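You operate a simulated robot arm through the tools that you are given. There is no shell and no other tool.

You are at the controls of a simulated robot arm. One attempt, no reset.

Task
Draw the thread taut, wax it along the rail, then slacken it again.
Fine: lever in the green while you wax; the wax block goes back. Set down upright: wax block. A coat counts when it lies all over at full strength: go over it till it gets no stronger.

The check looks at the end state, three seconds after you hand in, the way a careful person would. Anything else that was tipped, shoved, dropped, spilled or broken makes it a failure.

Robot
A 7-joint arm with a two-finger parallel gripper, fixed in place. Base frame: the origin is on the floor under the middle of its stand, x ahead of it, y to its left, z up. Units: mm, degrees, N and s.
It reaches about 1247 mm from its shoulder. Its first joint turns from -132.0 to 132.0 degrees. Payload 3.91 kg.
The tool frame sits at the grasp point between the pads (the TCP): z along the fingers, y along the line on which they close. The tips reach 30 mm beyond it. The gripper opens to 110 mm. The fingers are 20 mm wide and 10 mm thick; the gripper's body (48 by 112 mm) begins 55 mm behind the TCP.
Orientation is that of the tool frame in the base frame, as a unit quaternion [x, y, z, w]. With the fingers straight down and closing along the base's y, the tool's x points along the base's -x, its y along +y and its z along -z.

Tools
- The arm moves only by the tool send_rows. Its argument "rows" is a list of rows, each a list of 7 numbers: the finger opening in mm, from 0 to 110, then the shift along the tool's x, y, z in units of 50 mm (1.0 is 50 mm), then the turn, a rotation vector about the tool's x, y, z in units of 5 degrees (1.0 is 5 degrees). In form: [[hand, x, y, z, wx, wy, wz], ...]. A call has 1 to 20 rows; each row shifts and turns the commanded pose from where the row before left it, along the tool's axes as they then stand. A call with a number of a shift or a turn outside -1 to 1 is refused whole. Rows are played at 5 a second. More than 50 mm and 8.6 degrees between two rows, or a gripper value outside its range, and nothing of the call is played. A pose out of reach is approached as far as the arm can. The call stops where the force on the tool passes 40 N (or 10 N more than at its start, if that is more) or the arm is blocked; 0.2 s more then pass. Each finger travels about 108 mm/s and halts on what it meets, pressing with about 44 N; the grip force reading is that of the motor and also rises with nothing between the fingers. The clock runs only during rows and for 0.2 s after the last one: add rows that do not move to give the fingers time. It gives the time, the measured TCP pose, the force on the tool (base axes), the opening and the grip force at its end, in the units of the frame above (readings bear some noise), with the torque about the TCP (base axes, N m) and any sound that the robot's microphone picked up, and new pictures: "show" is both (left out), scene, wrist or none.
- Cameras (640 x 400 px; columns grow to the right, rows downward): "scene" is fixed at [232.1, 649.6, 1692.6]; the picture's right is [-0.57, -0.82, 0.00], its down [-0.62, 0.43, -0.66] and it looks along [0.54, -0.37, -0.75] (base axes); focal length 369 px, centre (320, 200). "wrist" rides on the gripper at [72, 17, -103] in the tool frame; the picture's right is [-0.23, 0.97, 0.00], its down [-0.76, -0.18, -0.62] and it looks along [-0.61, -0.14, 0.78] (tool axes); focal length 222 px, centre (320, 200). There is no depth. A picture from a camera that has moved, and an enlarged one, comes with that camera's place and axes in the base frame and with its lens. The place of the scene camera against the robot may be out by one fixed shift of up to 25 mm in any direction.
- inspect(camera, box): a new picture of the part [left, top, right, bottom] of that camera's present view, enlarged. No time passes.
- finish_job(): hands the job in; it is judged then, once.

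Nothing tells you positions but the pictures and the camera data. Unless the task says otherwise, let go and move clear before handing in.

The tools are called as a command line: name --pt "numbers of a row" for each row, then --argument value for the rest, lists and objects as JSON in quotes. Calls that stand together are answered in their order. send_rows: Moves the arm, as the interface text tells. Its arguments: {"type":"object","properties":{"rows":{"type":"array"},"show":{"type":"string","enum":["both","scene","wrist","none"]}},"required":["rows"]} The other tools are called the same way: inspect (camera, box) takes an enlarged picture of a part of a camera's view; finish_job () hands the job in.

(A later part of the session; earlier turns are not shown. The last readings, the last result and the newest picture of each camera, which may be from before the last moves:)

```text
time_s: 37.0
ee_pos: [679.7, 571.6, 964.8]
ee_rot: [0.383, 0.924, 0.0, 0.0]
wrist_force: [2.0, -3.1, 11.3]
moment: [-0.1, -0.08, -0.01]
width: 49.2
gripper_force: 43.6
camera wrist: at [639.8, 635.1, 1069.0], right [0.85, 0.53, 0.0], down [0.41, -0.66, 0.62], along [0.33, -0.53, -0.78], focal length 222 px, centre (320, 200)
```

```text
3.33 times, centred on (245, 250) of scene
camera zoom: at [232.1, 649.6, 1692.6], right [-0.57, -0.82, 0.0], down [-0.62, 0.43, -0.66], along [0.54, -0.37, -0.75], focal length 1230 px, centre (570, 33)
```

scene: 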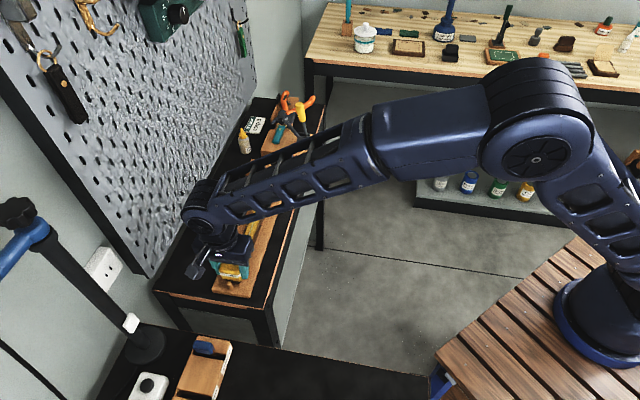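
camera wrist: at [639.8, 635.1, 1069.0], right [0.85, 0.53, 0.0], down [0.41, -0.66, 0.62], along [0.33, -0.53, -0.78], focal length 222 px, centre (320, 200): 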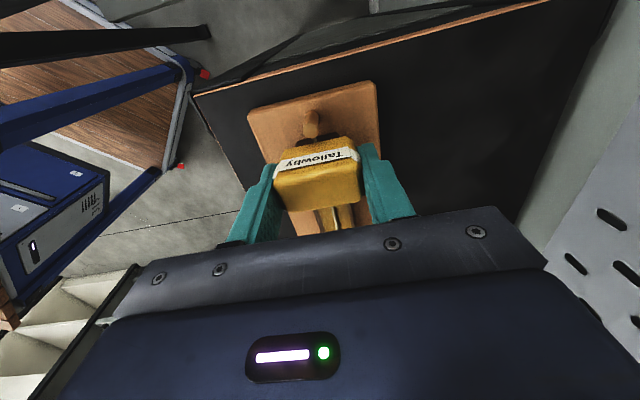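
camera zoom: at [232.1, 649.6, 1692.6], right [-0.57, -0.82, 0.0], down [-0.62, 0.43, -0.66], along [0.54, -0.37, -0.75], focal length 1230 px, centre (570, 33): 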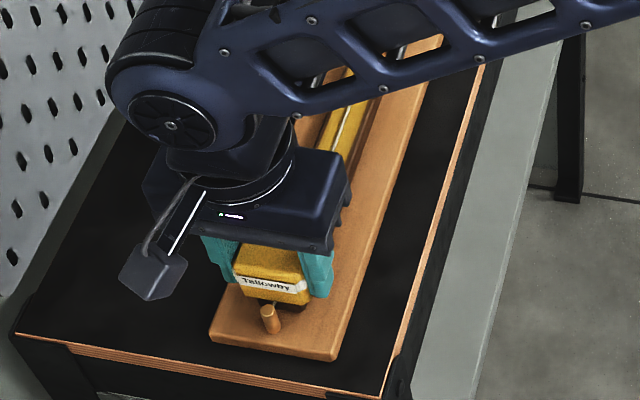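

The block is at the peg end with only the rail's bevelled edge in front. I'll go 2.5 mm more, then stroke back along the whole rail.

send_rows --pt "44 0.05 0 0 0 0 0" --pt "44 0 0 0 0 0 0" --pt "44 -0.164 0 0 0 0 0" --pt "44 -0.164 0 0 0 0 0" --pt "44 -0.164 0 0 0 0 0" --pt "44 -0.164 0 0 0 0 0" --pt "44 -0.164 0 0 0 0 0" --pt "44 -0.164 0 0 0 0 0" --pt "44 -0.164 0 0 0 0 0" --pt "44 -0.164 0 0 0 0 0" --pt "44 -0.164 0 0 0 0 0" --pt "44 -0.164 0 0 0 0 0" --pt "44 -0.164 0 0 0 0 0" --pt "44 -0.164 0 0 0 0 0"

inspect --camera "wrist" --box '[200, 0, 440, 180]'

inspect --camera "scene" --box '[205, 190, 285, 310]'

```text
time_s: 40.0
ee_pos: [746.4, 503.2, 965.1]
ee_rot: [0.382, 0.924, 0.001, 0.0]
wrist_force: [-2.5, 1.5, 10.8]
moment: [0.1, 0.04, 0.01]
width: 49.1
gripper_force: 44.7
camera wrist: at [706.8, 567.3, 1068.9], right [0.85, 0.53, 0.0], down [0.41, -0.66, 0.62], along [0.33, -0.53, -0.78], focal length 222 px, centre (320, 200)
```

scene: 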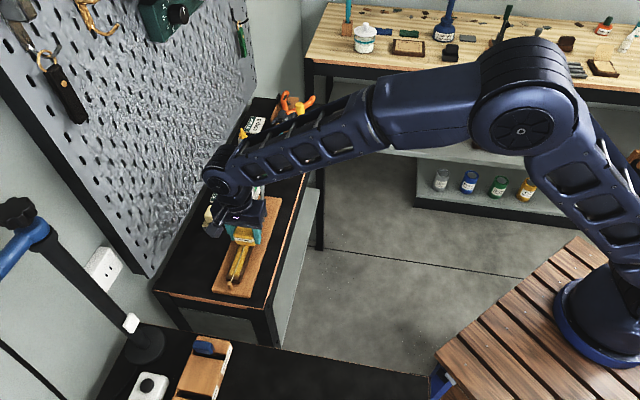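
wrist: 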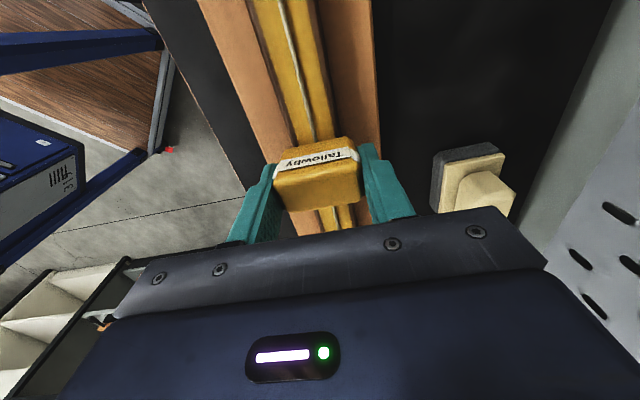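

```text
2.22 times, centred on (320, 90) of wrist
camera zoom: at [706.8, 567.3, 1068.9], right [0.85, 0.53, 0.0], down [0.41, -0.66, 0.62], along [0.33, -0.53, -0.78], focal length 494 px, centre (320, 444)
```

zoom: 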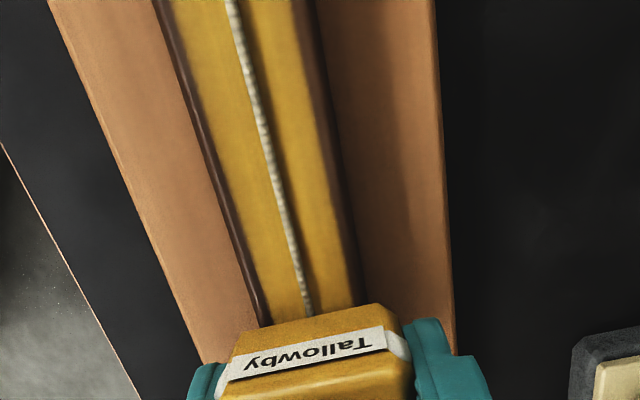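

```text
3.33 times, centred on (245, 250) of scene
camera zoom: at [232.1, 649.6, 1692.6], right [-0.57, -0.82, 0.0], down [-0.62, 0.43, -0.66], along [0.54, -0.37, -0.75], focal length 1230 px, centre (570, 33)
```

zoom: 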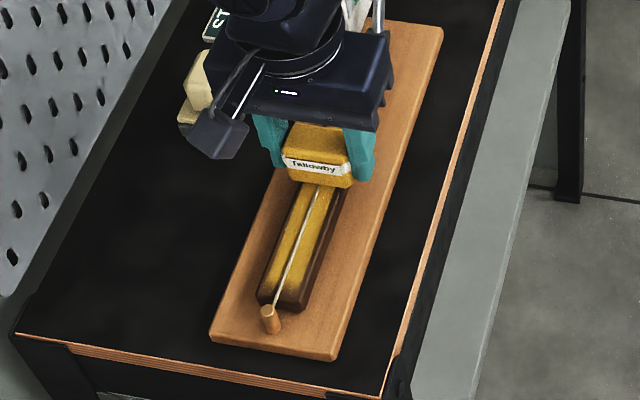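

The coat is building up well: the rail now shows clear yellow. I'll continue this pass to the lever end and come back.

send_rows --pt "44 -0.164 0 0 0 0 0" --pt "44 -0.164 0 0 0 0 0" --pt "44 -0.164 0 0 0 0 0" --pt "44 -0.164 0 0 0 0 0" --pt "44 -0.164 0 0 0 0 0" --pt "44 -0.164 0 0 0 0 0" --pt "44 -0.164 0 0 0 0 0" --pt "44 -0.164 0 0 0 0 0" --pt "44 -0.164 0 0 0 0 0" --pt "44 -0.164 0 0 0 0 0" --pt "44 -0.164 0 0 0 0 0" --pt "44 -0.12 0 0 0 0 0" --pt "44 0 0 0 0 0 0"

inspect --camera "wrist" --box '[200, 0, 440, 180]'

inspect --camera "scene" --box '[205, 190, 285, 310]'

```text
time_s: 42.8
ee_pos: [815.8, 436.8, 965.8]
ee_rot: [0.383, 0.924, -0.001, 0.0]
wrist_force: [-1.0, 0.7, 7.2]
moment: [-0.01, 0.02, 0.01]
width: 49.2
gripper_force: 43.8
camera wrist: at [775.8, 499.4, 1068.8], right [0.85, 0.53, 0.0], down [0.41, -0.66, 0.62], along [0.33, -0.53, -0.78], focal length 222 px, centre (320, 200)
```

scene: 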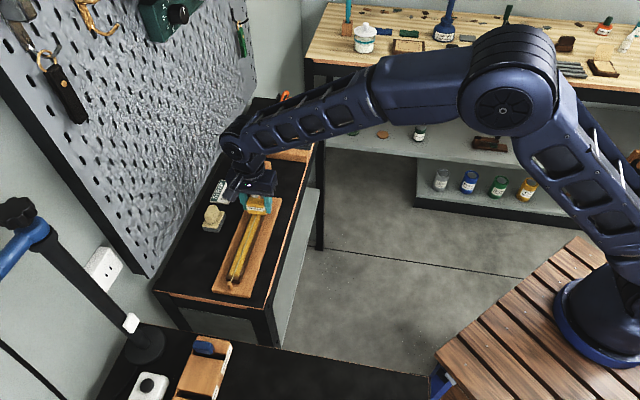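
wrist: 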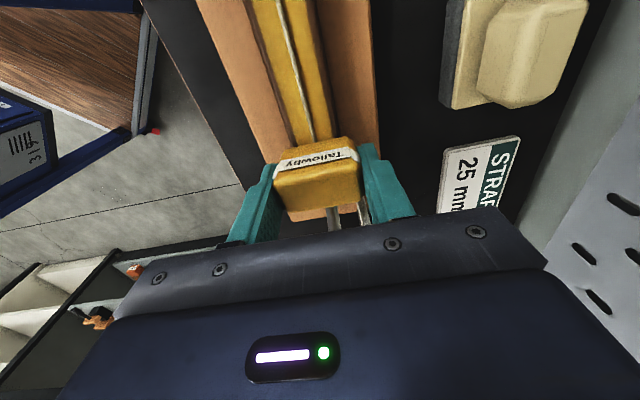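

```text
2.22 times, centred on (320, 90) of wrist
camera zoom: at [775.8, 499.4, 1068.8], right [0.85, 0.53, 0.0], down [0.41, -0.66, 0.62], along [0.33, -0.53, -0.78], focal length 494 px, centre (320, 444)
```

zoom: 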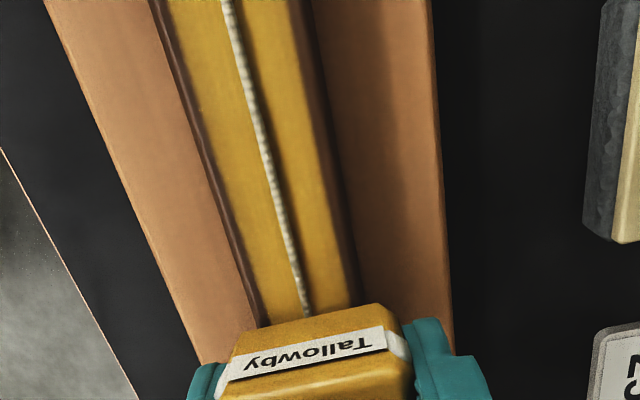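

```text
3.33 times, centred on (245, 250) of scene
camera zoom: at [232.1, 649.6, 1692.6], right [-0.57, -0.82, 0.0], down [-0.62, 0.43, -0.66], along [0.54, -0.37, -0.75], focal length 1230 px, centre (570, 33)
```

zoom: 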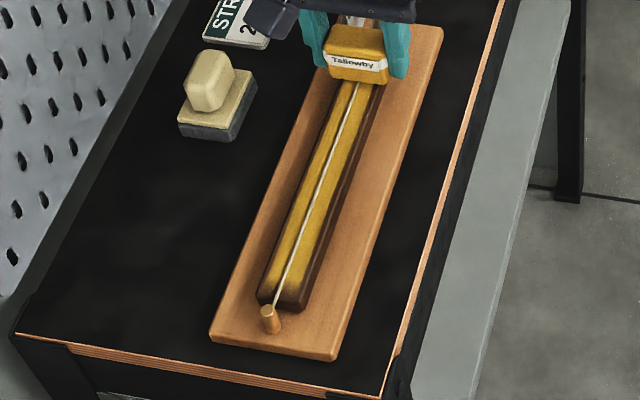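

I'll check the peg-end edge of the coat while the block is at the other end.

inspect --camera "scene" --box '[218, 250, 266, 290]'

inspect --camera "scene" --box '[226, 210, 274, 250]'

```text
10.00 times, centred on (242, 270) of scene
camera zoom: at [232.1, 649.6, 1692.6], right [-0.57, -0.82, 0.0], down [-0.62, 0.43, -0.66], along [0.54, -0.37, -0.75], focal length 3691 px, centre (1100, -500)
```

zoom: 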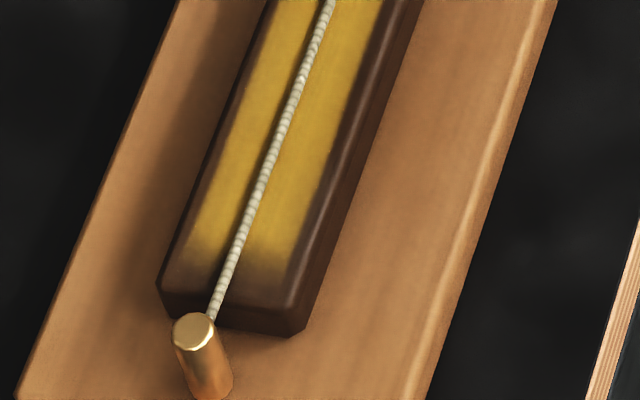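

```text
10.00 times, centred on (250, 230) of scene
camera zoom: at [232.1, 649.6, 1692.6], right [-0.57, -0.82, 0.0], down [-0.62, 0.43, -0.66], along [0.54, -0.37, -0.75], focal length 3691 px, centre (1020, -100)
```

zoom: 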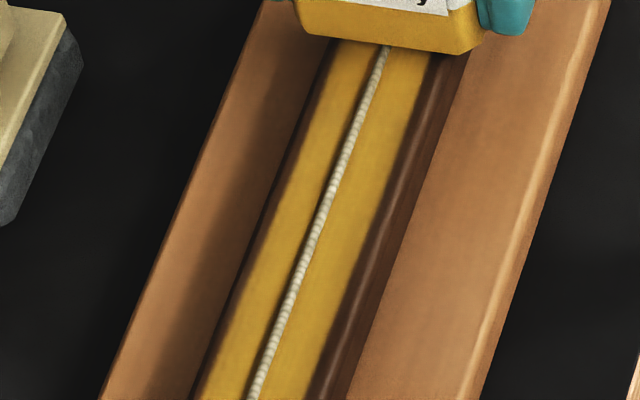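

The coat fades over the last few millimetres by the peg, so the ends need more rubbing. I'll rub back and forth at the lever end here first, then run a full pass to the peg end.

send_rows --pt "44 -0.06 0 0 0 0 0" --pt "44 0.1 0 0 0 0 0" --pt "44 0.1 0 0 0 0 0" --pt "44 0.1 0 0 0 0 0" --pt "44 -0.1 0 0 0 0 0" --pt "44 -0.1 0 0 0 0 0" --pt "44 -0.1 0 0 0 0 0" --pt "44 0.1 0 0 0 0 0" --pt "44 0.1 0 0 0 0 0" --pt "44 0.1 0 0 0 0 0" --pt "44 -0.1 0 0 0 0 0" --pt "44 -0.1 0 0 0 0 0" --pt "44 -0.1 0 0 0 0 0" --pt "44 0 0 0 0 0 0" --show "none"

```text
time_s: 45.8
ee_pos: [818.7, 433.3, 964.4]
ee_rot: [0.382, 0.924, 0.0, 0.001]
wrist_force: [-2.8, 2.1, 8.8]
moment: [0.12, 0.1, 0.01]
width: 49.1
gripper_force: 44.3
```

send_rows --pt "44 0.17 0 0 0 0 0" --pt "44 0.17 0 0 0 0 0" --pt "44 0.17 0 0 0 0 0" --pt "44 0.17 0 0 0 0 0" --pt "44 0.17 0 0 0 0 0" --pt "44 0.17 0 0 0 0 0" --pt "44 0.17 0 0 0 0 0" --pt "44 0.17 0 0 0 0 0" --pt "44 0.17 0 0 0 0 0" --pt "44 0.17 0 0 0 0 0" --pt "44 0.17 0 0 0 0 0" --pt "44 0.17 0 0 0 0 0" --pt "44 0.17 0 0 0 0 0" --pt "44 0.17 0 0 0 0 0" --pt "44 0.17 0 0 0 0 0" --pt "44 0.17 0 0 0 0 0" --pt "44 0.17 0 0 0 0 0" --pt "44 0.17 0 0 0 0 0" --pt "44 0.17 0 0 0 0 0" --pt "44 0 0 0 0 0 0"

inspect --camera "scene" --box '[235, 170, 299, 210]'

inspect --camera "wrist" --box '[240, 60, 400, 180]'

```text
time_s: 50.0
ee_pos: [703.2, 547.6, 964.5]
ee_rot: [0.383, 0.924, 0.0, 0.0]
wrist_force: [0.7, -0.3, 5.3]
moment: [-0.03, -0.04, -0.03]
width: 48.9
gripper_force: 44.1
camera wrist: at [663.5, 612.0, 1068.7], right [0.85, 0.53, 0.0], down [0.41, -0.66, 0.62], along [0.33, -0.53, -0.78], focal length 222 px, centre (320, 200)
```

scene: 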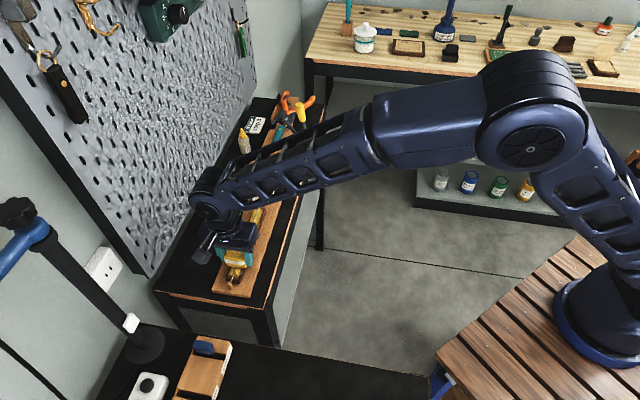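
wrist: 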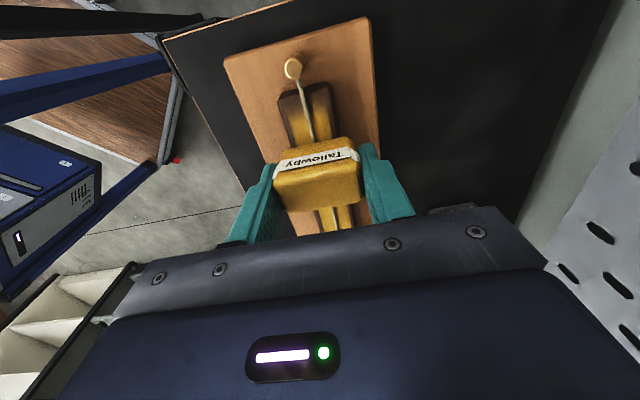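

```text
10.00 times, centred on (267, 190) of scene
camera zoom: at [232.1, 649.6, 1692.6], right [-0.57, -0.82, 0.0], down [-0.62, 0.43, -0.66], along [0.54, -0.37, -0.75], focal length 3691 px, centre (850, 300)
```

zoom: 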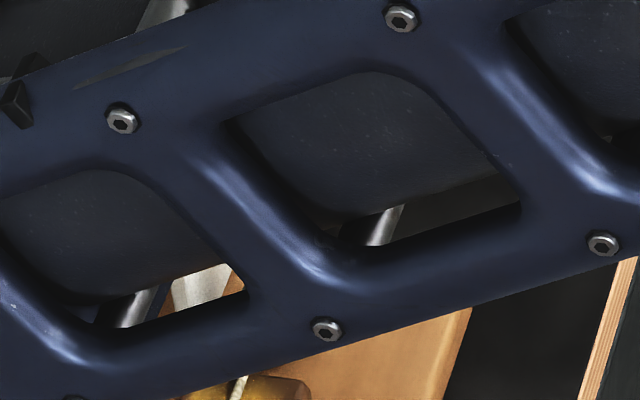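

```text
3.33 times, centred on (320, 120) of wrist
camera zoom: at [663.5, 612.0, 1068.7], right [0.85, 0.53, 0.0], down [0.41, -0.66, 0.62], along [0.33, -0.53, -0.78], focal length 740 px, centre (320, 467)
```

zoom: 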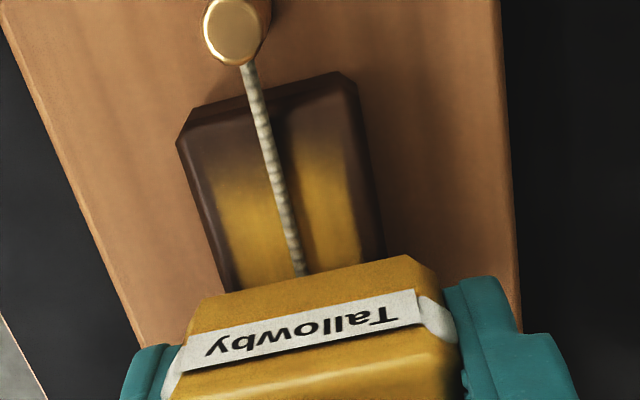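

The fade near the peg may only be too little rubbing. I'll run to the peg end and rub there several times.

send_rows --pt "44 0.14 0 0 0 0 0" --pt "44 0.14 0 0 0 0 0" --pt "44 0.14 0 0 0 0 0" --pt "44 0.14 0 0 0 0 0" --pt "44 0.14 0 0 0 0 0" --pt "44 -0.12 0 0 0 0 0" --pt "44 -0.12 0 0 0 0 0" --pt "44 0.12 0 0 0 0 0" --pt "44 0.12 0 0 0 0 0" --pt "44 -0.12 0 0 0 0 0" --pt "44 -0.12 0 0 0 0 0" --pt "44 0.12 0 0 0 0 0" --pt "44 0.12 0 0 0 0 0" --pt "44 0 0 0 0 0 0" --show "wrist"

inspect --camera "wrist" --box '[240, 60, 400, 180]'

```text
time_s: 53.0
ee_pos: [678.8, 572.7, 965.2]
ee_rot: [0.382, 0.924, 0.0, 0.0]
wrist_force: [1.3, 0.1, 3.1]
moment: [-0.02, -0.03, 0.01]
width: 49.2
gripper_force: 43.4
camera wrist: at [639.1, 635.8, 1068.7], right [0.85, 0.53, 0.0], down [0.41, -0.66, 0.62], along [0.33, -0.53, -0.78], focal length 222 px, centre (320, 200)
```

wrist: 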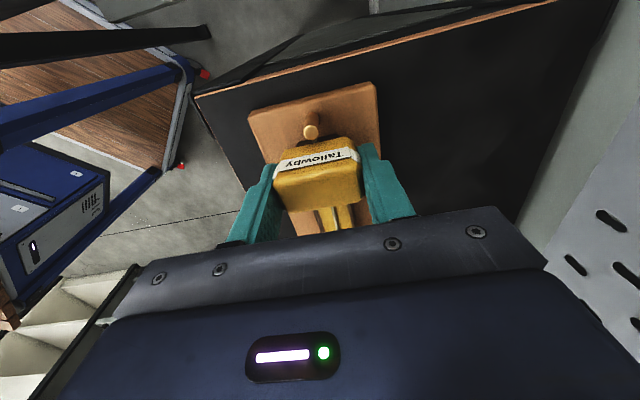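

```text
3.33 times, centred on (320, 120) of wrist
camera zoom: at [639.1, 635.8, 1068.7], right [0.85, 0.53, 0.0], down [0.41, -0.66, 0.62], along [0.33, -0.53, -0.78], focal length 740 px, centre (320, 467)
```

zoom: 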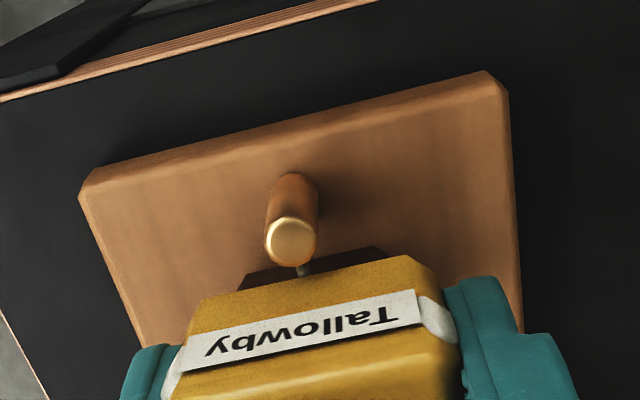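

Pressure has eased to 3 N, so I'll press half a millimetre more, rub again, then back off 30 mm to look at the end.

send_rows --pt "44 0 0 0.014 0 0 0" --pt "44 -0.12 0 0 0 0 0" --pt "44 -0.12 0 0 0 0 0" --pt "44 0.12 0 0 0 0 0" --pt "44 0.14 0 0 0 0 0" --pt "44 -0.14 0 0 0 0 0" --pt "44 -0.12 0 0 0 0 0" --pt "44 0.12 0 0 0 0 0" --pt "44 0.14 0 0 0 0 0" --pt "44 -0.14 0 0 0 0 0" --pt "44 -0.16 0 0 0 0 0" --pt "44 -0.16 0 0 0 0 0" --pt "44 -0.16 0 0 0 0 0" --pt "44 0 0 0 0 0 0" --show "wrist"

inspect --camera "wrist" --box '[240, 60, 400, 180]'

```text
time_s: 56.0
ee_pos: [699.4, 552.0, 963.8]
ee_rot: [0.382, 0.924, 0.0, 0.0]
wrist_force: [-2.0, 2.9, 17.5]
moment: [0.1, 0.1, 0.03]
width: 49.1
gripper_force: 43.8
camera wrist: at [660.1, 614.9, 1068.5], right [0.85, 0.53, 0.0], down [0.41, -0.66, 0.62], along [0.33, -0.53, -0.78], focal length 222 px, centre (320, 200)
```

wrist: 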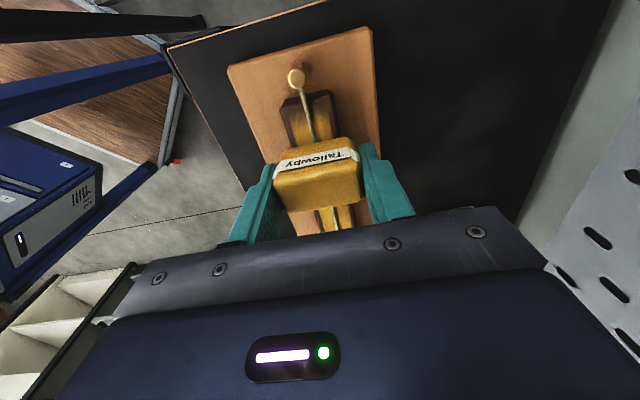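

```text
3.33 times, centred on (320, 120) of wrist
camera zoom: at [660.1, 614.9, 1068.5], right [0.85, 0.53, 0.0], down [0.41, -0.66, 0.62], along [0.33, -0.53, -0.78], focal length 740 px, centre (320, 467)
```

zoom: 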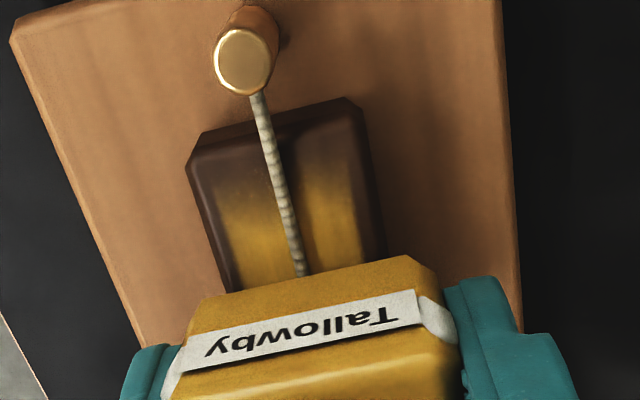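

The coat's end by the peg didn't move with more rubbing, so the fade is the edge of the coated zone, about 10 mm in from the rail end. I'll run another full pass to the lever end at a slightly lighter press.

send_rows --pt "44 -0.168 0 -0.008 0 0 0" --pt "44 -0.168 0 0 0 0 0" --pt "44 -0.168 0 0 0 0 0" --pt "44 -0.168 0 0 0 0 0" --pt "44 -0.168 0 0 0 0 0" --pt "44 -0.168 0 0 0 0 0" --pt "44 -0.168 0 0 0 0 0" --pt "44 -0.168 0 0 0 0 0" --pt "44 -0.168 0 0 0 0 0" --pt "44 -0.168 0 0 0 0 0" --pt "44 -0.168 0 0 0 0 0" --pt "44 -0.168 0 0 0 0 0" --pt "44 -0.168 0 0 0 0 0" --pt "44 -0.168 0 0 0 0 0" --pt "44 -0.168 0 0 0 0 0" --pt "44 -0.168 0 0 0 0 0" --pt "44 -0.168 0 0 0 0 0" --pt "44 -0.168 0 0 0 0 0" --pt "44 -0.168 0 0 0 0 0" --pt "44 -0.1 0 0 0 0 0"

inspect --camera "scene" --box '[218, 250, 266, 290]'

inspect --camera "scene" --box '[226, 210, 274, 250]'

inspect --camera "wrist" --box '[200, 0, 440, 180]'

```text
time_s: 60.2
ee_pos: [815.6, 435.9, 965.0]
ee_rot: [0.382, 0.924, 0.0, 0.0]
wrist_force: [-0.6, 0.3, 3.9]
moment: [-0.02, 0.01, 0.01]
width: 48.9
gripper_force: 44.3
camera wrist: at [776.5, 498.6, 1068.5], right [0.85, 0.53, 0.0], down [0.41, -0.66, 0.62], along [0.33, -0.53, -0.78], focal length 222 px, centre (320, 200)
```

scene: 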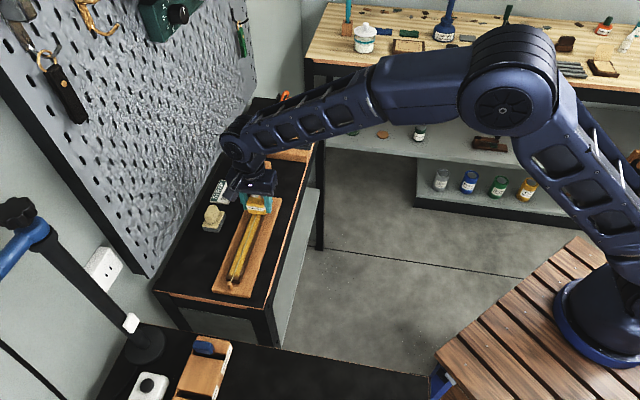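
wrist: 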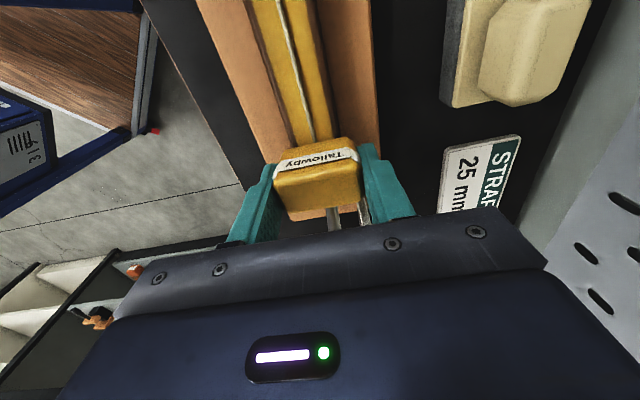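

```text
10.00 times, centred on (242, 270) of scene
camera zoom: at [232.1, 649.6, 1692.6], right [-0.57, -0.82, 0.0], down [-0.62, 0.43, -0.66], along [0.54, -0.37, -0.75], focal length 3691 px, centre (1100, -500)
```

zoom: 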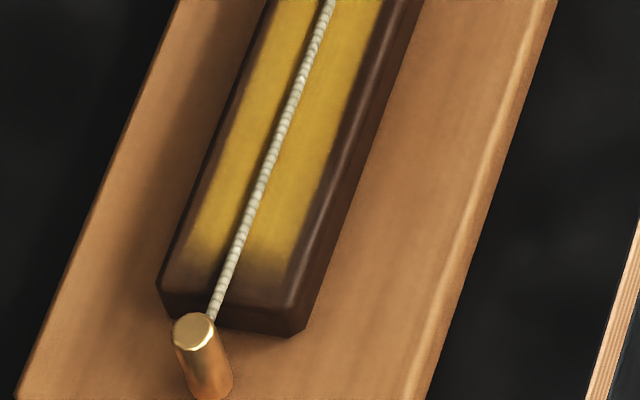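

```text
10.00 times, centred on (250, 230) of scene
camera zoom: at [232.1, 649.6, 1692.6], right [-0.57, -0.82, 0.0], down [-0.62, 0.43, -0.66], along [0.54, -0.37, -0.75], focal length 3691 px, centre (1020, -100)
```

zoom: 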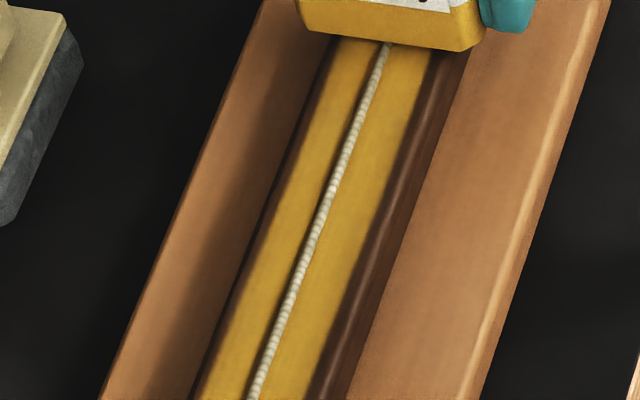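

```text
2.22 times, centred on (320, 90) of wrist
camera zoom: at [776.5, 498.6, 1068.5], right [0.85, 0.53, 0.0], down [0.41, -0.66, 0.62], along [0.33, -0.53, -0.78], focal length 494 px, centre (320, 444)
```

zoom: 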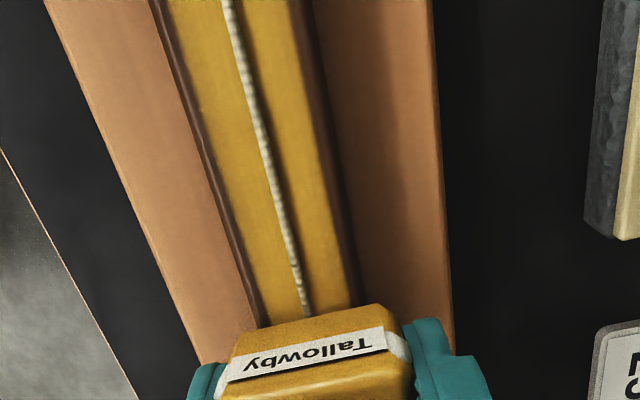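

The coat looks the same as after the last pass, so it seems saturated. I'll rub the lever end once more and finish with one last full pass to the peg end.

send_rows --pt "44 -0.06 0 0.008 0 0 0" --pt "44 0.1 0 0 0 0 0" --pt "44 0.1 0 0 0 0 0" --pt "44 0.1 0 0 0 0 0" --pt "44 -0.1 0 0 0 0 0" --pt "44 -0.1 0 0 0 0 0" --pt "44 -0.1 0 0 0 0 0" --pt "44 0.1 0 0 0 0 0" --pt "44 0.1 0 0 0 0 0" --pt "44 0.1 0 0 0 0 0" --pt "44 -0.1 0 0 0 0 0" --pt "44 -0.1 0 0 0 0 0" --pt "44 -0.1 0 0 0 0 0" --pt "44 0 0 0 0 0 0" --show "none"

send_rows --pt "44 0.17 0 0 0 0 0" --pt "44 0.17 0 0 0 0 0" --pt "44 0.17 0 0 0 0 0" --pt "44 0.17 0 0 0 0 0" --pt "44 0.17 0 0 0 0 0" --pt "44 0.17 0 0 0 0 0" --pt "44 0.17 0 0 0 0 0" --pt "44 0.17 0 0 0 0 0" --pt "44 0.17 0 0 0 0 0" --pt "44 0.17 0 0 0 0 0" --pt "44 0.17 0 0 0 0 0" --pt "44 0.17 0 0 0 0 0" --pt "44 0.17 0 0 0 0 0" --pt "44 0.17 0 0 0 0 0" --pt "44 0.17 0 0 0 0 0" --pt "44 0.17 0 0 0 0 0" --pt "44 0.17 0 0 0 0 0" --pt "44 0.17 0 0 0 0 0" --pt "44 0.17 0 0 0 0 0" --pt "44 0 0 0 0 0 0" --show "wrist"

```text
time_s: 63.2
ee_pos: [818.7, 434.0, 964.4]
ee_rot: [0.382, 0.924, 0.001, 0.001]
wrist_force: [-3.9, 5.6, 17.7]
moment: [0.17, 0.15, -0.02]
width: 49.3
gripper_force: 43.8
```

```text
time_s: 67.4
ee_pos: [703.8, 548.1, 964.2]
ee_rot: [0.383, 0.924, 0.001, 0.0]
wrist_force: [-0.5, -2.8, 9.4]
moment: [-0.07, -0.04, -0.01]
width: 48.9
gripper_force: 43.7
camera wrist: at [663.7, 610.6, 1068.1], right [0.85, 0.53, 0.0], down [0.41, -0.66, 0.62], along [0.33, -0.53, -0.78], focal length 222 px, centre (320, 200)
```

wrist: 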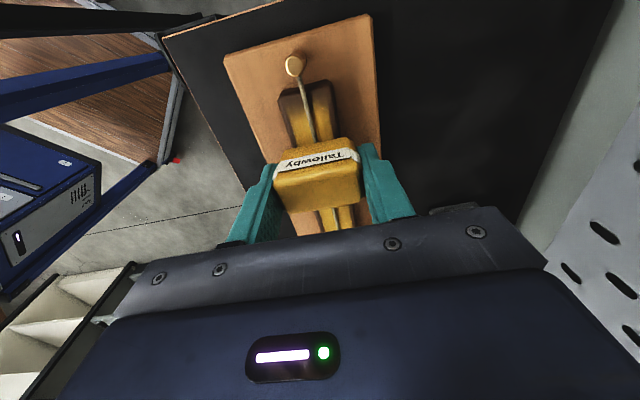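

send_rows --pt "44 0.14 0 0 0 0 0" --pt "44 0.14 0 0 0 0 0" --pt "44 0.14 0 0 0 0 0" --pt "44 0.14 0 0 0 0 0" --pt "44 0.14 0 0 0 0 0" --pt "44 -0.14 0 0 0 0 0" --pt "44 -0.14 0 0 0 0 0" --pt "44 0.14 0 0 0 0 0" --pt "44 0.14 0 0 0 0 0" --pt "44 0 0 0 0 0 0" --pt "44 -0.14 0 0 0 0 0" --pt "44 -0.14 0 0 0 0 0" --pt "44 0 0 -0.3 0 0 0" --pt "44 0 0 -0.7 0 0 0" --pt "44 0 0 -0.7 0 0 0" --pt "44 0 0 0 0 0 0"

inspect --camera "scene" --box '[218, 250, 266, 290]'

inspect --camera "wrist" --box '[200, 60, 440, 220]'

```text
time_s: 70.8
ee_pos: [690.3, 563.1, 1048.8]
ee_rot: [0.382, 0.924, 0.0, 0.0]
wrist_force: [-0.8, -0.1, -1.0]
moment: [-0.01, 0.0, 0.03]
width: 49.3
gripper_force: 43.8
camera wrist: at [649.7, 626.0, 1152.5], right [0.85, 0.53, 0.0], down [0.41, -0.66, 0.62], along [0.33, -0.53, -0.78], focal length 222 px, centre (320, 200)
```

scene: 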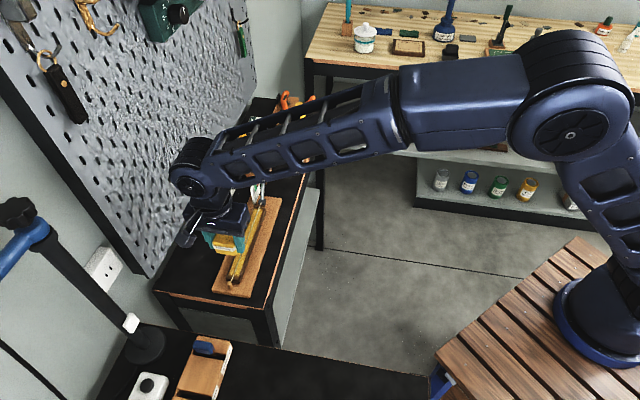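
wrist: 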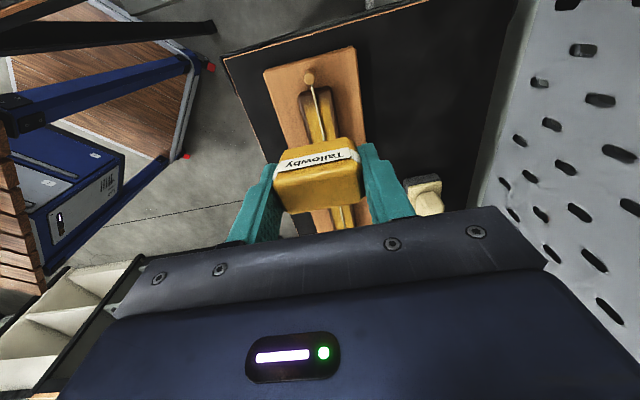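

```text
10.00 times, centred on (242, 270) of scene
camera zoom: at [232.1, 649.6, 1692.6], right [-0.57, -0.82, 0.0], down [-0.62, 0.43, -0.66], along [0.54, -0.37, -0.75], focal length 3691 px, centre (1100, -500)
```

zoom: 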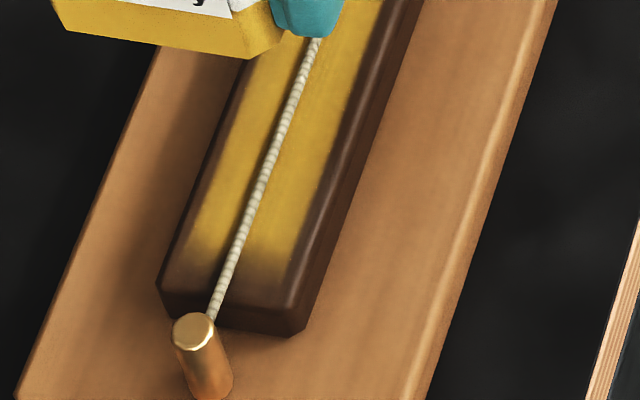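

```text
2.50 times, centred on (320, 140) of wrist
camera zoom: at [649.7, 626.0, 1152.5], right [0.85, 0.53, 0.0], down [0.41, -0.66, 0.62], along [0.33, -0.53, -0.78], focal length 555 px, centre (320, 350)
```

zoom: 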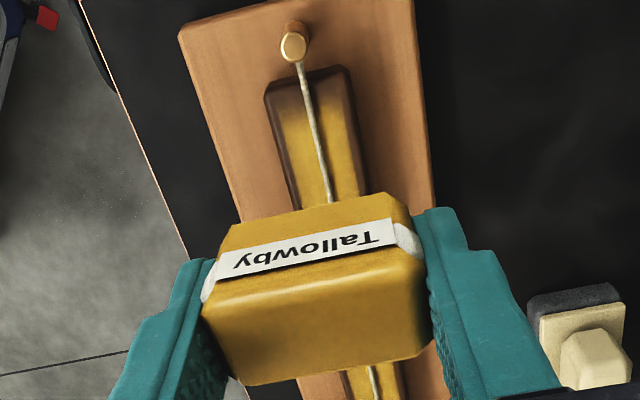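

The coat at the peg end hasn't changed, so it's at full strength there. I'll turn the gripper back 90°, which also lets me see the whole rail before I put the wax away.

send_rows --pt "44 0 0 0 0 0 -1" --pt "44 0 0 0 0 0 -1" --pt "44 0 0 0 0 0 -1" --pt "44 0 0 0 0 0 -1" --pt "44 0 0 0 0 0 -1" --pt "44 0 0 0 0 0 -1" --pt "44 0 0 0 0 0 -1" --pt "44 0 0 0 0 0 -1" --pt "44 0 0 0 0 0 -1" --pt "44 0 0 0 0 0 -1" --pt "44 0 0 0 0 0 -1" --pt "44 0 0 0 0 0 -1" --pt "44 0 0 0 0 0 -1" --pt "44 0 0 0 0 0 -1" --pt "44 0 0 0 0 0 -1" --pt "44 0 0 0 0 0 -1" --pt "44 0 0 0 0 0 -1" --pt "44 0 0 0 0 0 -1" --pt "44 0 0 0 0 0 0"

inspect --camera "wrist" --box '[80, 60, 400, 220]'

inspect --camera "scene" --box '[230, 180, 294, 220]'

```text
time_s: 74.8
ee_pos: [688.4, 562.3, 1049.2]
ee_rot: [-0.384, 0.923, 0.0, 0.001]
wrist_force: [-0.2, 0.1, -1.1]
moment: [0.01, 0.01, -0.02]
width: 49.3
gripper_force: 43.9
camera wrist: at [625.6, 522.9, 1153.0], right [-0.53, 0.85, 0.0], down [0.66, 0.41, 0.62], along [0.53, 0.33, -0.78], focal length 222 px, centre (320, 200)
```

scene: 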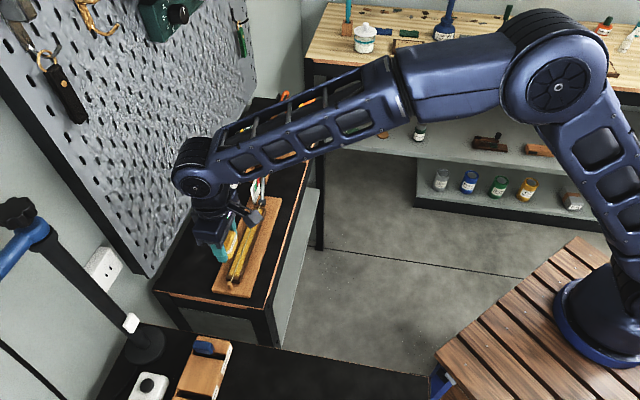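
wrist: 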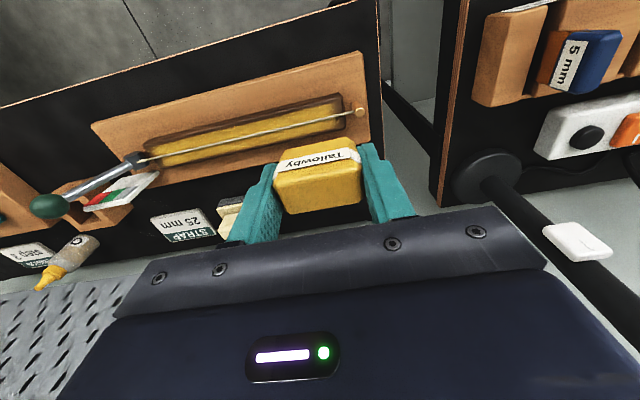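

```text
2.00 times, centred on (240, 140) of wrist
camera zoom: at [625.6, 522.9, 1153.0], right [-0.53, 0.85, 0.0], down [0.66, 0.41, 0.62], along [0.53, 0.33, -0.78], focal length 444 px, centre (480, 320)
```

zoom: 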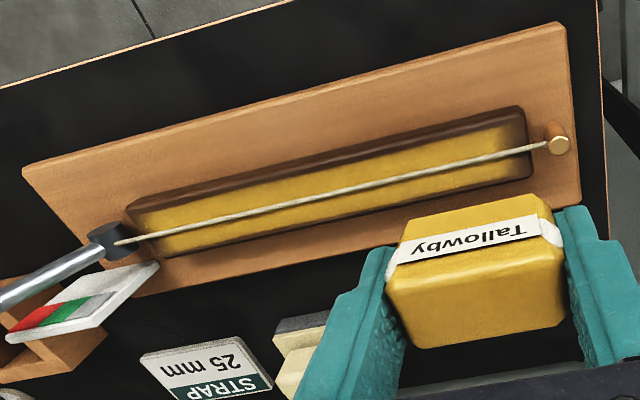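

```text
10.00 times, centred on (262, 200) of scene
camera zoom: at [232.1, 649.6, 1692.6], right [-0.57, -0.82, 0.0], down [-0.62, 0.43, -0.66], along [0.54, -0.37, -0.75], focal length 3691 px, centre (900, 200)
```

zoom: 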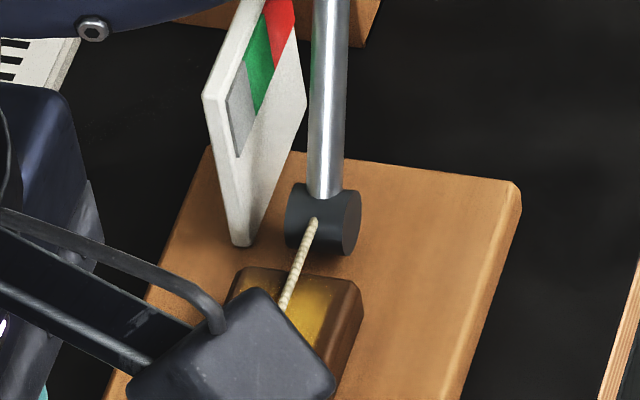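

inspect --camera "wrist" --box '[125, 120, 221, 180]'

inspect --camera "wrist" --box '[284, 80, 380, 140]'

inspect --camera "wrist" --box '[205, 95, 301, 155]'

inspect --camera "wrist" --box '[20, 140, 180, 240]'

```text
6.67 times, centred on (173, 150) of wrist
camera zoom: at [625.6, 522.9, 1153.0], right [-0.53, 0.85, 0.0], down [0.66, 0.41, 0.62], along [0.53, 0.33, -0.78], focal length 1481 px, centre (1300, 533)
```

zoom: 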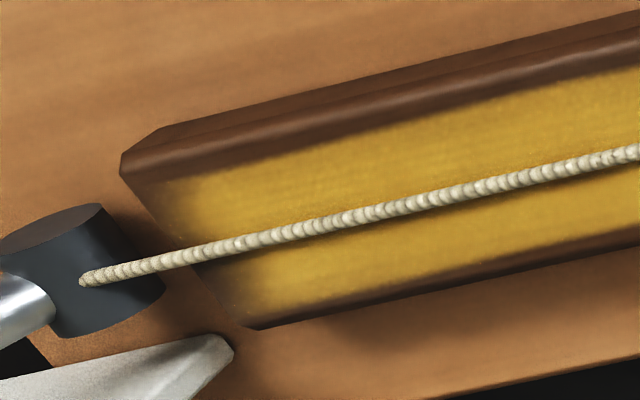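

```text
6.67 times, centred on (332, 110) of wrist
camera zoom: at [625.6, 522.9, 1153.0], right [-0.53, 0.85, 0.0], down [0.66, 0.41, 0.62], along [0.53, 0.33, -0.78], focal length 1481 px, centre (240, 800)
```

zoom: 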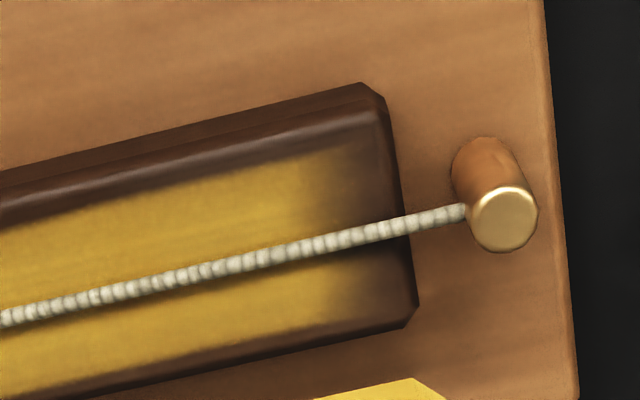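

```text
6.67 times, centred on (253, 125) of wrist
camera zoom: at [625.6, 522.9, 1153.0], right [-0.53, 0.85, 0.0], down [0.66, 0.41, 0.62], along [0.53, 0.33, -0.78], focal length 1481 px, centre (767, 700)
```

zoom: 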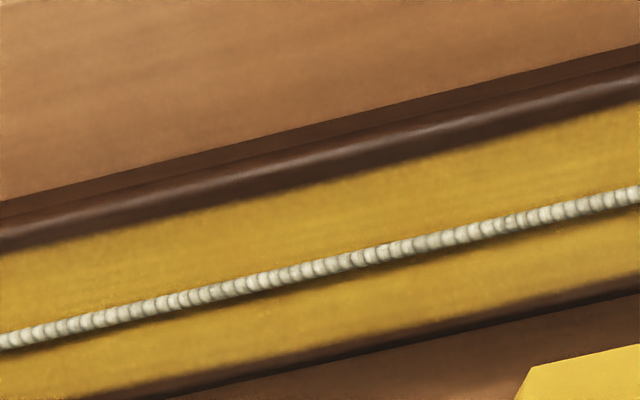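

```text
4.00 times, centred on (100, 190) of wrist
camera zoom: at [625.6, 522.9, 1153.0], right [-0.53, 0.85, 0.0], down [0.66, 0.41, 0.62], along [0.53, 0.33, -0.78], focal length 888 px, centre (1200, 240)
```

zoom: 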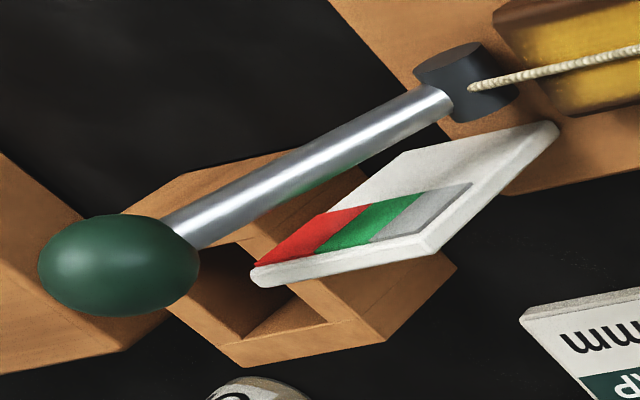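

The whole rail is evenly coated, with only a soft edge at the borders, and it's no stronger after the last passes. Now I'll carry the wax block back over its home spot.

send_rows --pt "44 0 0 0.5 0 0 0" --pt "44 0 0 0.5 0 0 0" --pt "44 -0.747 -0.143 0 0 0 0" --pt "44 -0.747 -0.143 0 0 0 0" --pt "44 -0.747 -0.143 0 0 0 0" --pt "44 0 0 0 0 0 0"

inspect --camera "wrist" --box '[220, 60, 420, 220]'

```text
time_s: 76.2
ee_pos: [784.3, 626.2, 998.8]
ee_rot: [-0.383, 0.924, 0.001, 0.0]
wrist_force: [-0.4, 0.0, -0.8]
moment: [0.01, 0.03, 0.0]
width: 49.1
gripper_force: 44.4
camera wrist: at [720.8, 587.4, 1102.9], right [-0.53, 0.85, 0.0], down [0.66, 0.41, 0.62], along [0.53, 0.33, -0.78], focal length 222 px, centre (320, 200)
```

scene: 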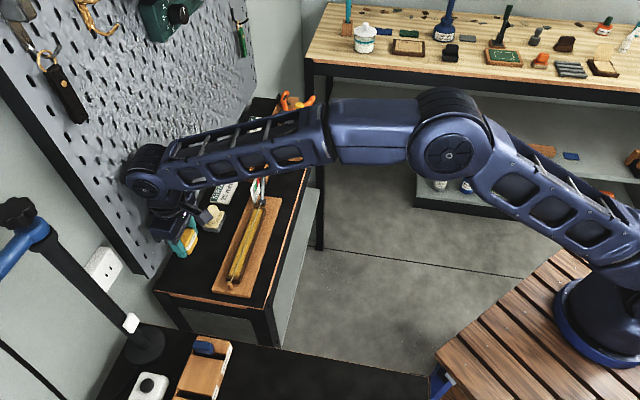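
wrist: 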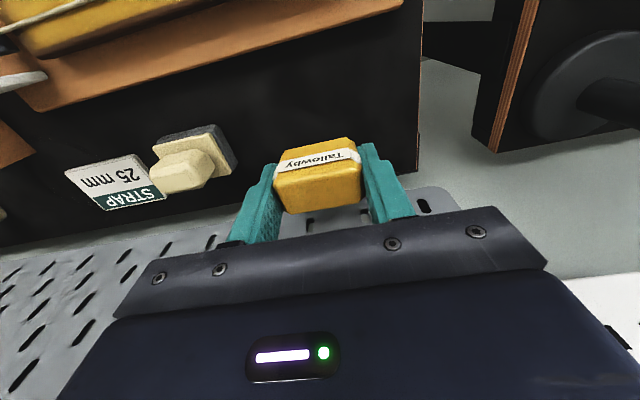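

```text
2.50 times, centred on (320, 140) of wrist
camera zoom: at [720.8, 587.4, 1102.9], right [-0.53, 0.85, 0.0], down [0.66, 0.41, 0.62], along [0.53, 0.33, -0.78], focal length 555 px, centre (320, 350)
```

zoom: 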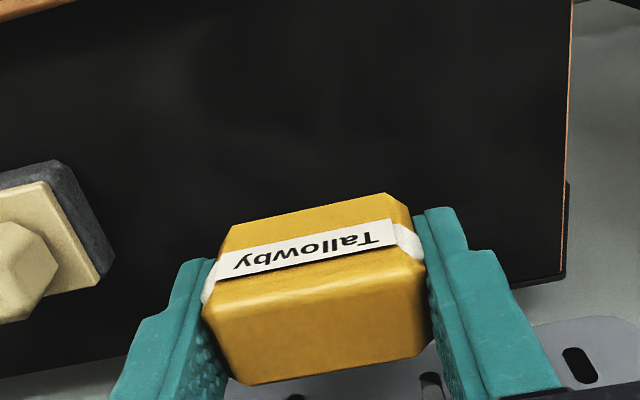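

The block hangs over its home spot. I'll lower it to just above the bench and then feel for contact gently.

send_rows --pt "44 0.016 0.024 0.5 0 0 0" --pt "44 0 0 0.4 0 0 0" --pt "44 0 0 0.2 0 0 0" --pt "44 0 0 0 0 0 0" --show "none"

```text
time_s: 77.2
ee_pos: [782.1, 626.9, 944.4]
ee_rot: [-0.383, 0.924, 0.0, 0.0]
wrist_force: [-0.1, -0.2, -0.5]
moment: [0.01, -0.03, 0.0]
width: 48.9
gripper_force: 44.0
```

send_rows --pt "44 0 0 0.03 0 0 0" --pt "44 0 0 0.03 0 0 0" --pt "44 0 0 0.03 0 0 0" --pt "44 0 0 0 0 0 0" --show "none"

```text
time_s: 78.2
ee_pos: [781.7, 628.4, 940.0]
ee_rot: [-0.383, 0.924, -0.001, 0.0]
wrist_force: [0.6, -1.0, -0.5]
moment: [-0.01, -0.01, 0.03]
width: 49.4
gripper_force: 44.2
```

send_rows --pt "44 0 0 0.025 0 0 0" --pt "44 0 0 0.025 0 0 0" --pt "44 0 0 0 0 0 0" --show "none"

```text
time_s: 79.0
ee_pos: [780.9, 627.2, 937.8]
ee_rot: [-0.384, 0.923, 0.0, 0.0]
wrist_force: [-0.4, -0.3, -0.8]
moment: [-0.01, -0.02, 0.01]
width: 48.9
gripper_force: 43.7
```

send_rows --pt "44 0 0 0.02 0 0 0" --pt "44 0 0 0.02 0 0 0" --pt "44 0 0 0 0 0 0"

inspect --camera "wrist" --box '[220, 60, 420, 220]'

inspect --camera "scene" --box '[160, 230, 240, 290]'

```text
time_s: 79.8
ee_pos: [781.4, 626.5, 935.0]
ee_rot: [-0.384, 0.923, 0.0, 0.0]
wrist_force: [-0.8, -0.4, -1.3]
moment: [0.0, -0.01, 0.03]
width: 49.1
gripper_force: 44.2
camera wrist: at [718.5, 587.8, 1038.8], right [-0.53, 0.85, 0.0], down [0.66, 0.41, 0.62], along [0.53, 0.33, -0.78], focal length 222 px, centre (320, 200)
```

scene: 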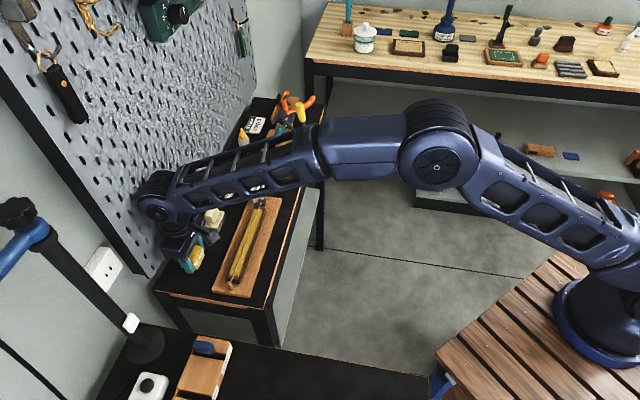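
wrist: 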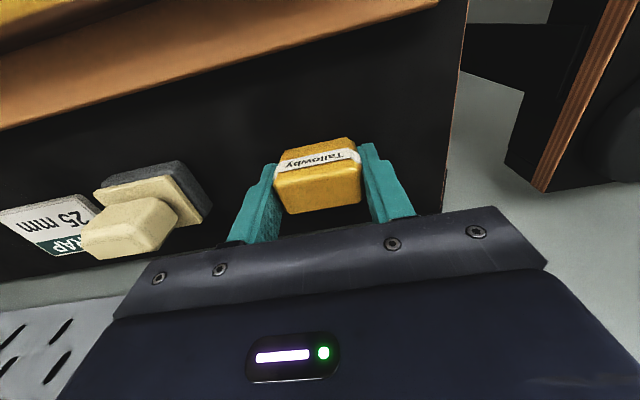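

```text
2.50 times, centred on (320, 140) of wrist
camera zoom: at [718.5, 587.8, 1038.8], right [-0.53, 0.85, 0.0], down [0.66, 0.41, 0.62], along [0.53, 0.33, -0.78], focal length 555 px, centre (320, 350)
```

zoom: 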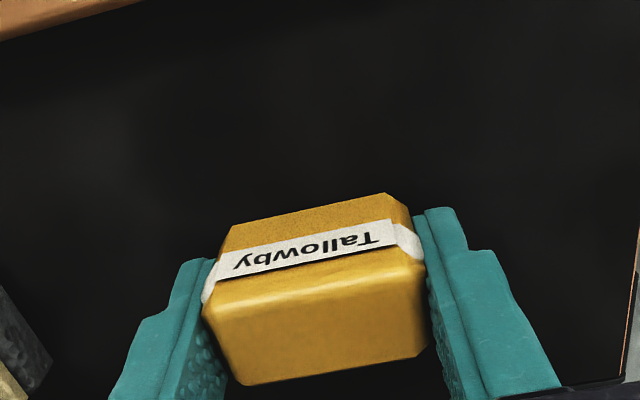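

```text
6.67 times, centred on (200, 260) of scene
camera zoom: at [232.1, 649.6, 1692.6], right [-0.57, -0.82, 0.0], down [-0.62, 0.43, -0.66], along [0.54, -0.37, -0.75], focal length 2461 px, centre (1120, -200)
```

zoom: 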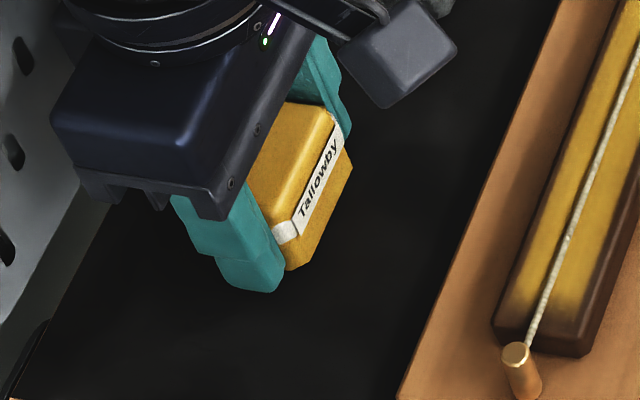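

No contact yet at z = 935, so I'll keep lowering in small steps.

send_rows --pt "44 0 0 0.015 0 0 0" --pt "44 0 0 0.015 0 0 0" --pt "44 0 0 0 0 0 0" --show "none"

```text
time_s: 80.6
ee_pos: [782.1, 627.1, 934.0]
ee_rot: [-0.383, 0.924, 0.0, 0.001]
wrist_force: [1.5, -2.6, 8.0]
moment: [-0.09, -0.01, -0.01]
width: 49.1
gripper_force: 44.1
```

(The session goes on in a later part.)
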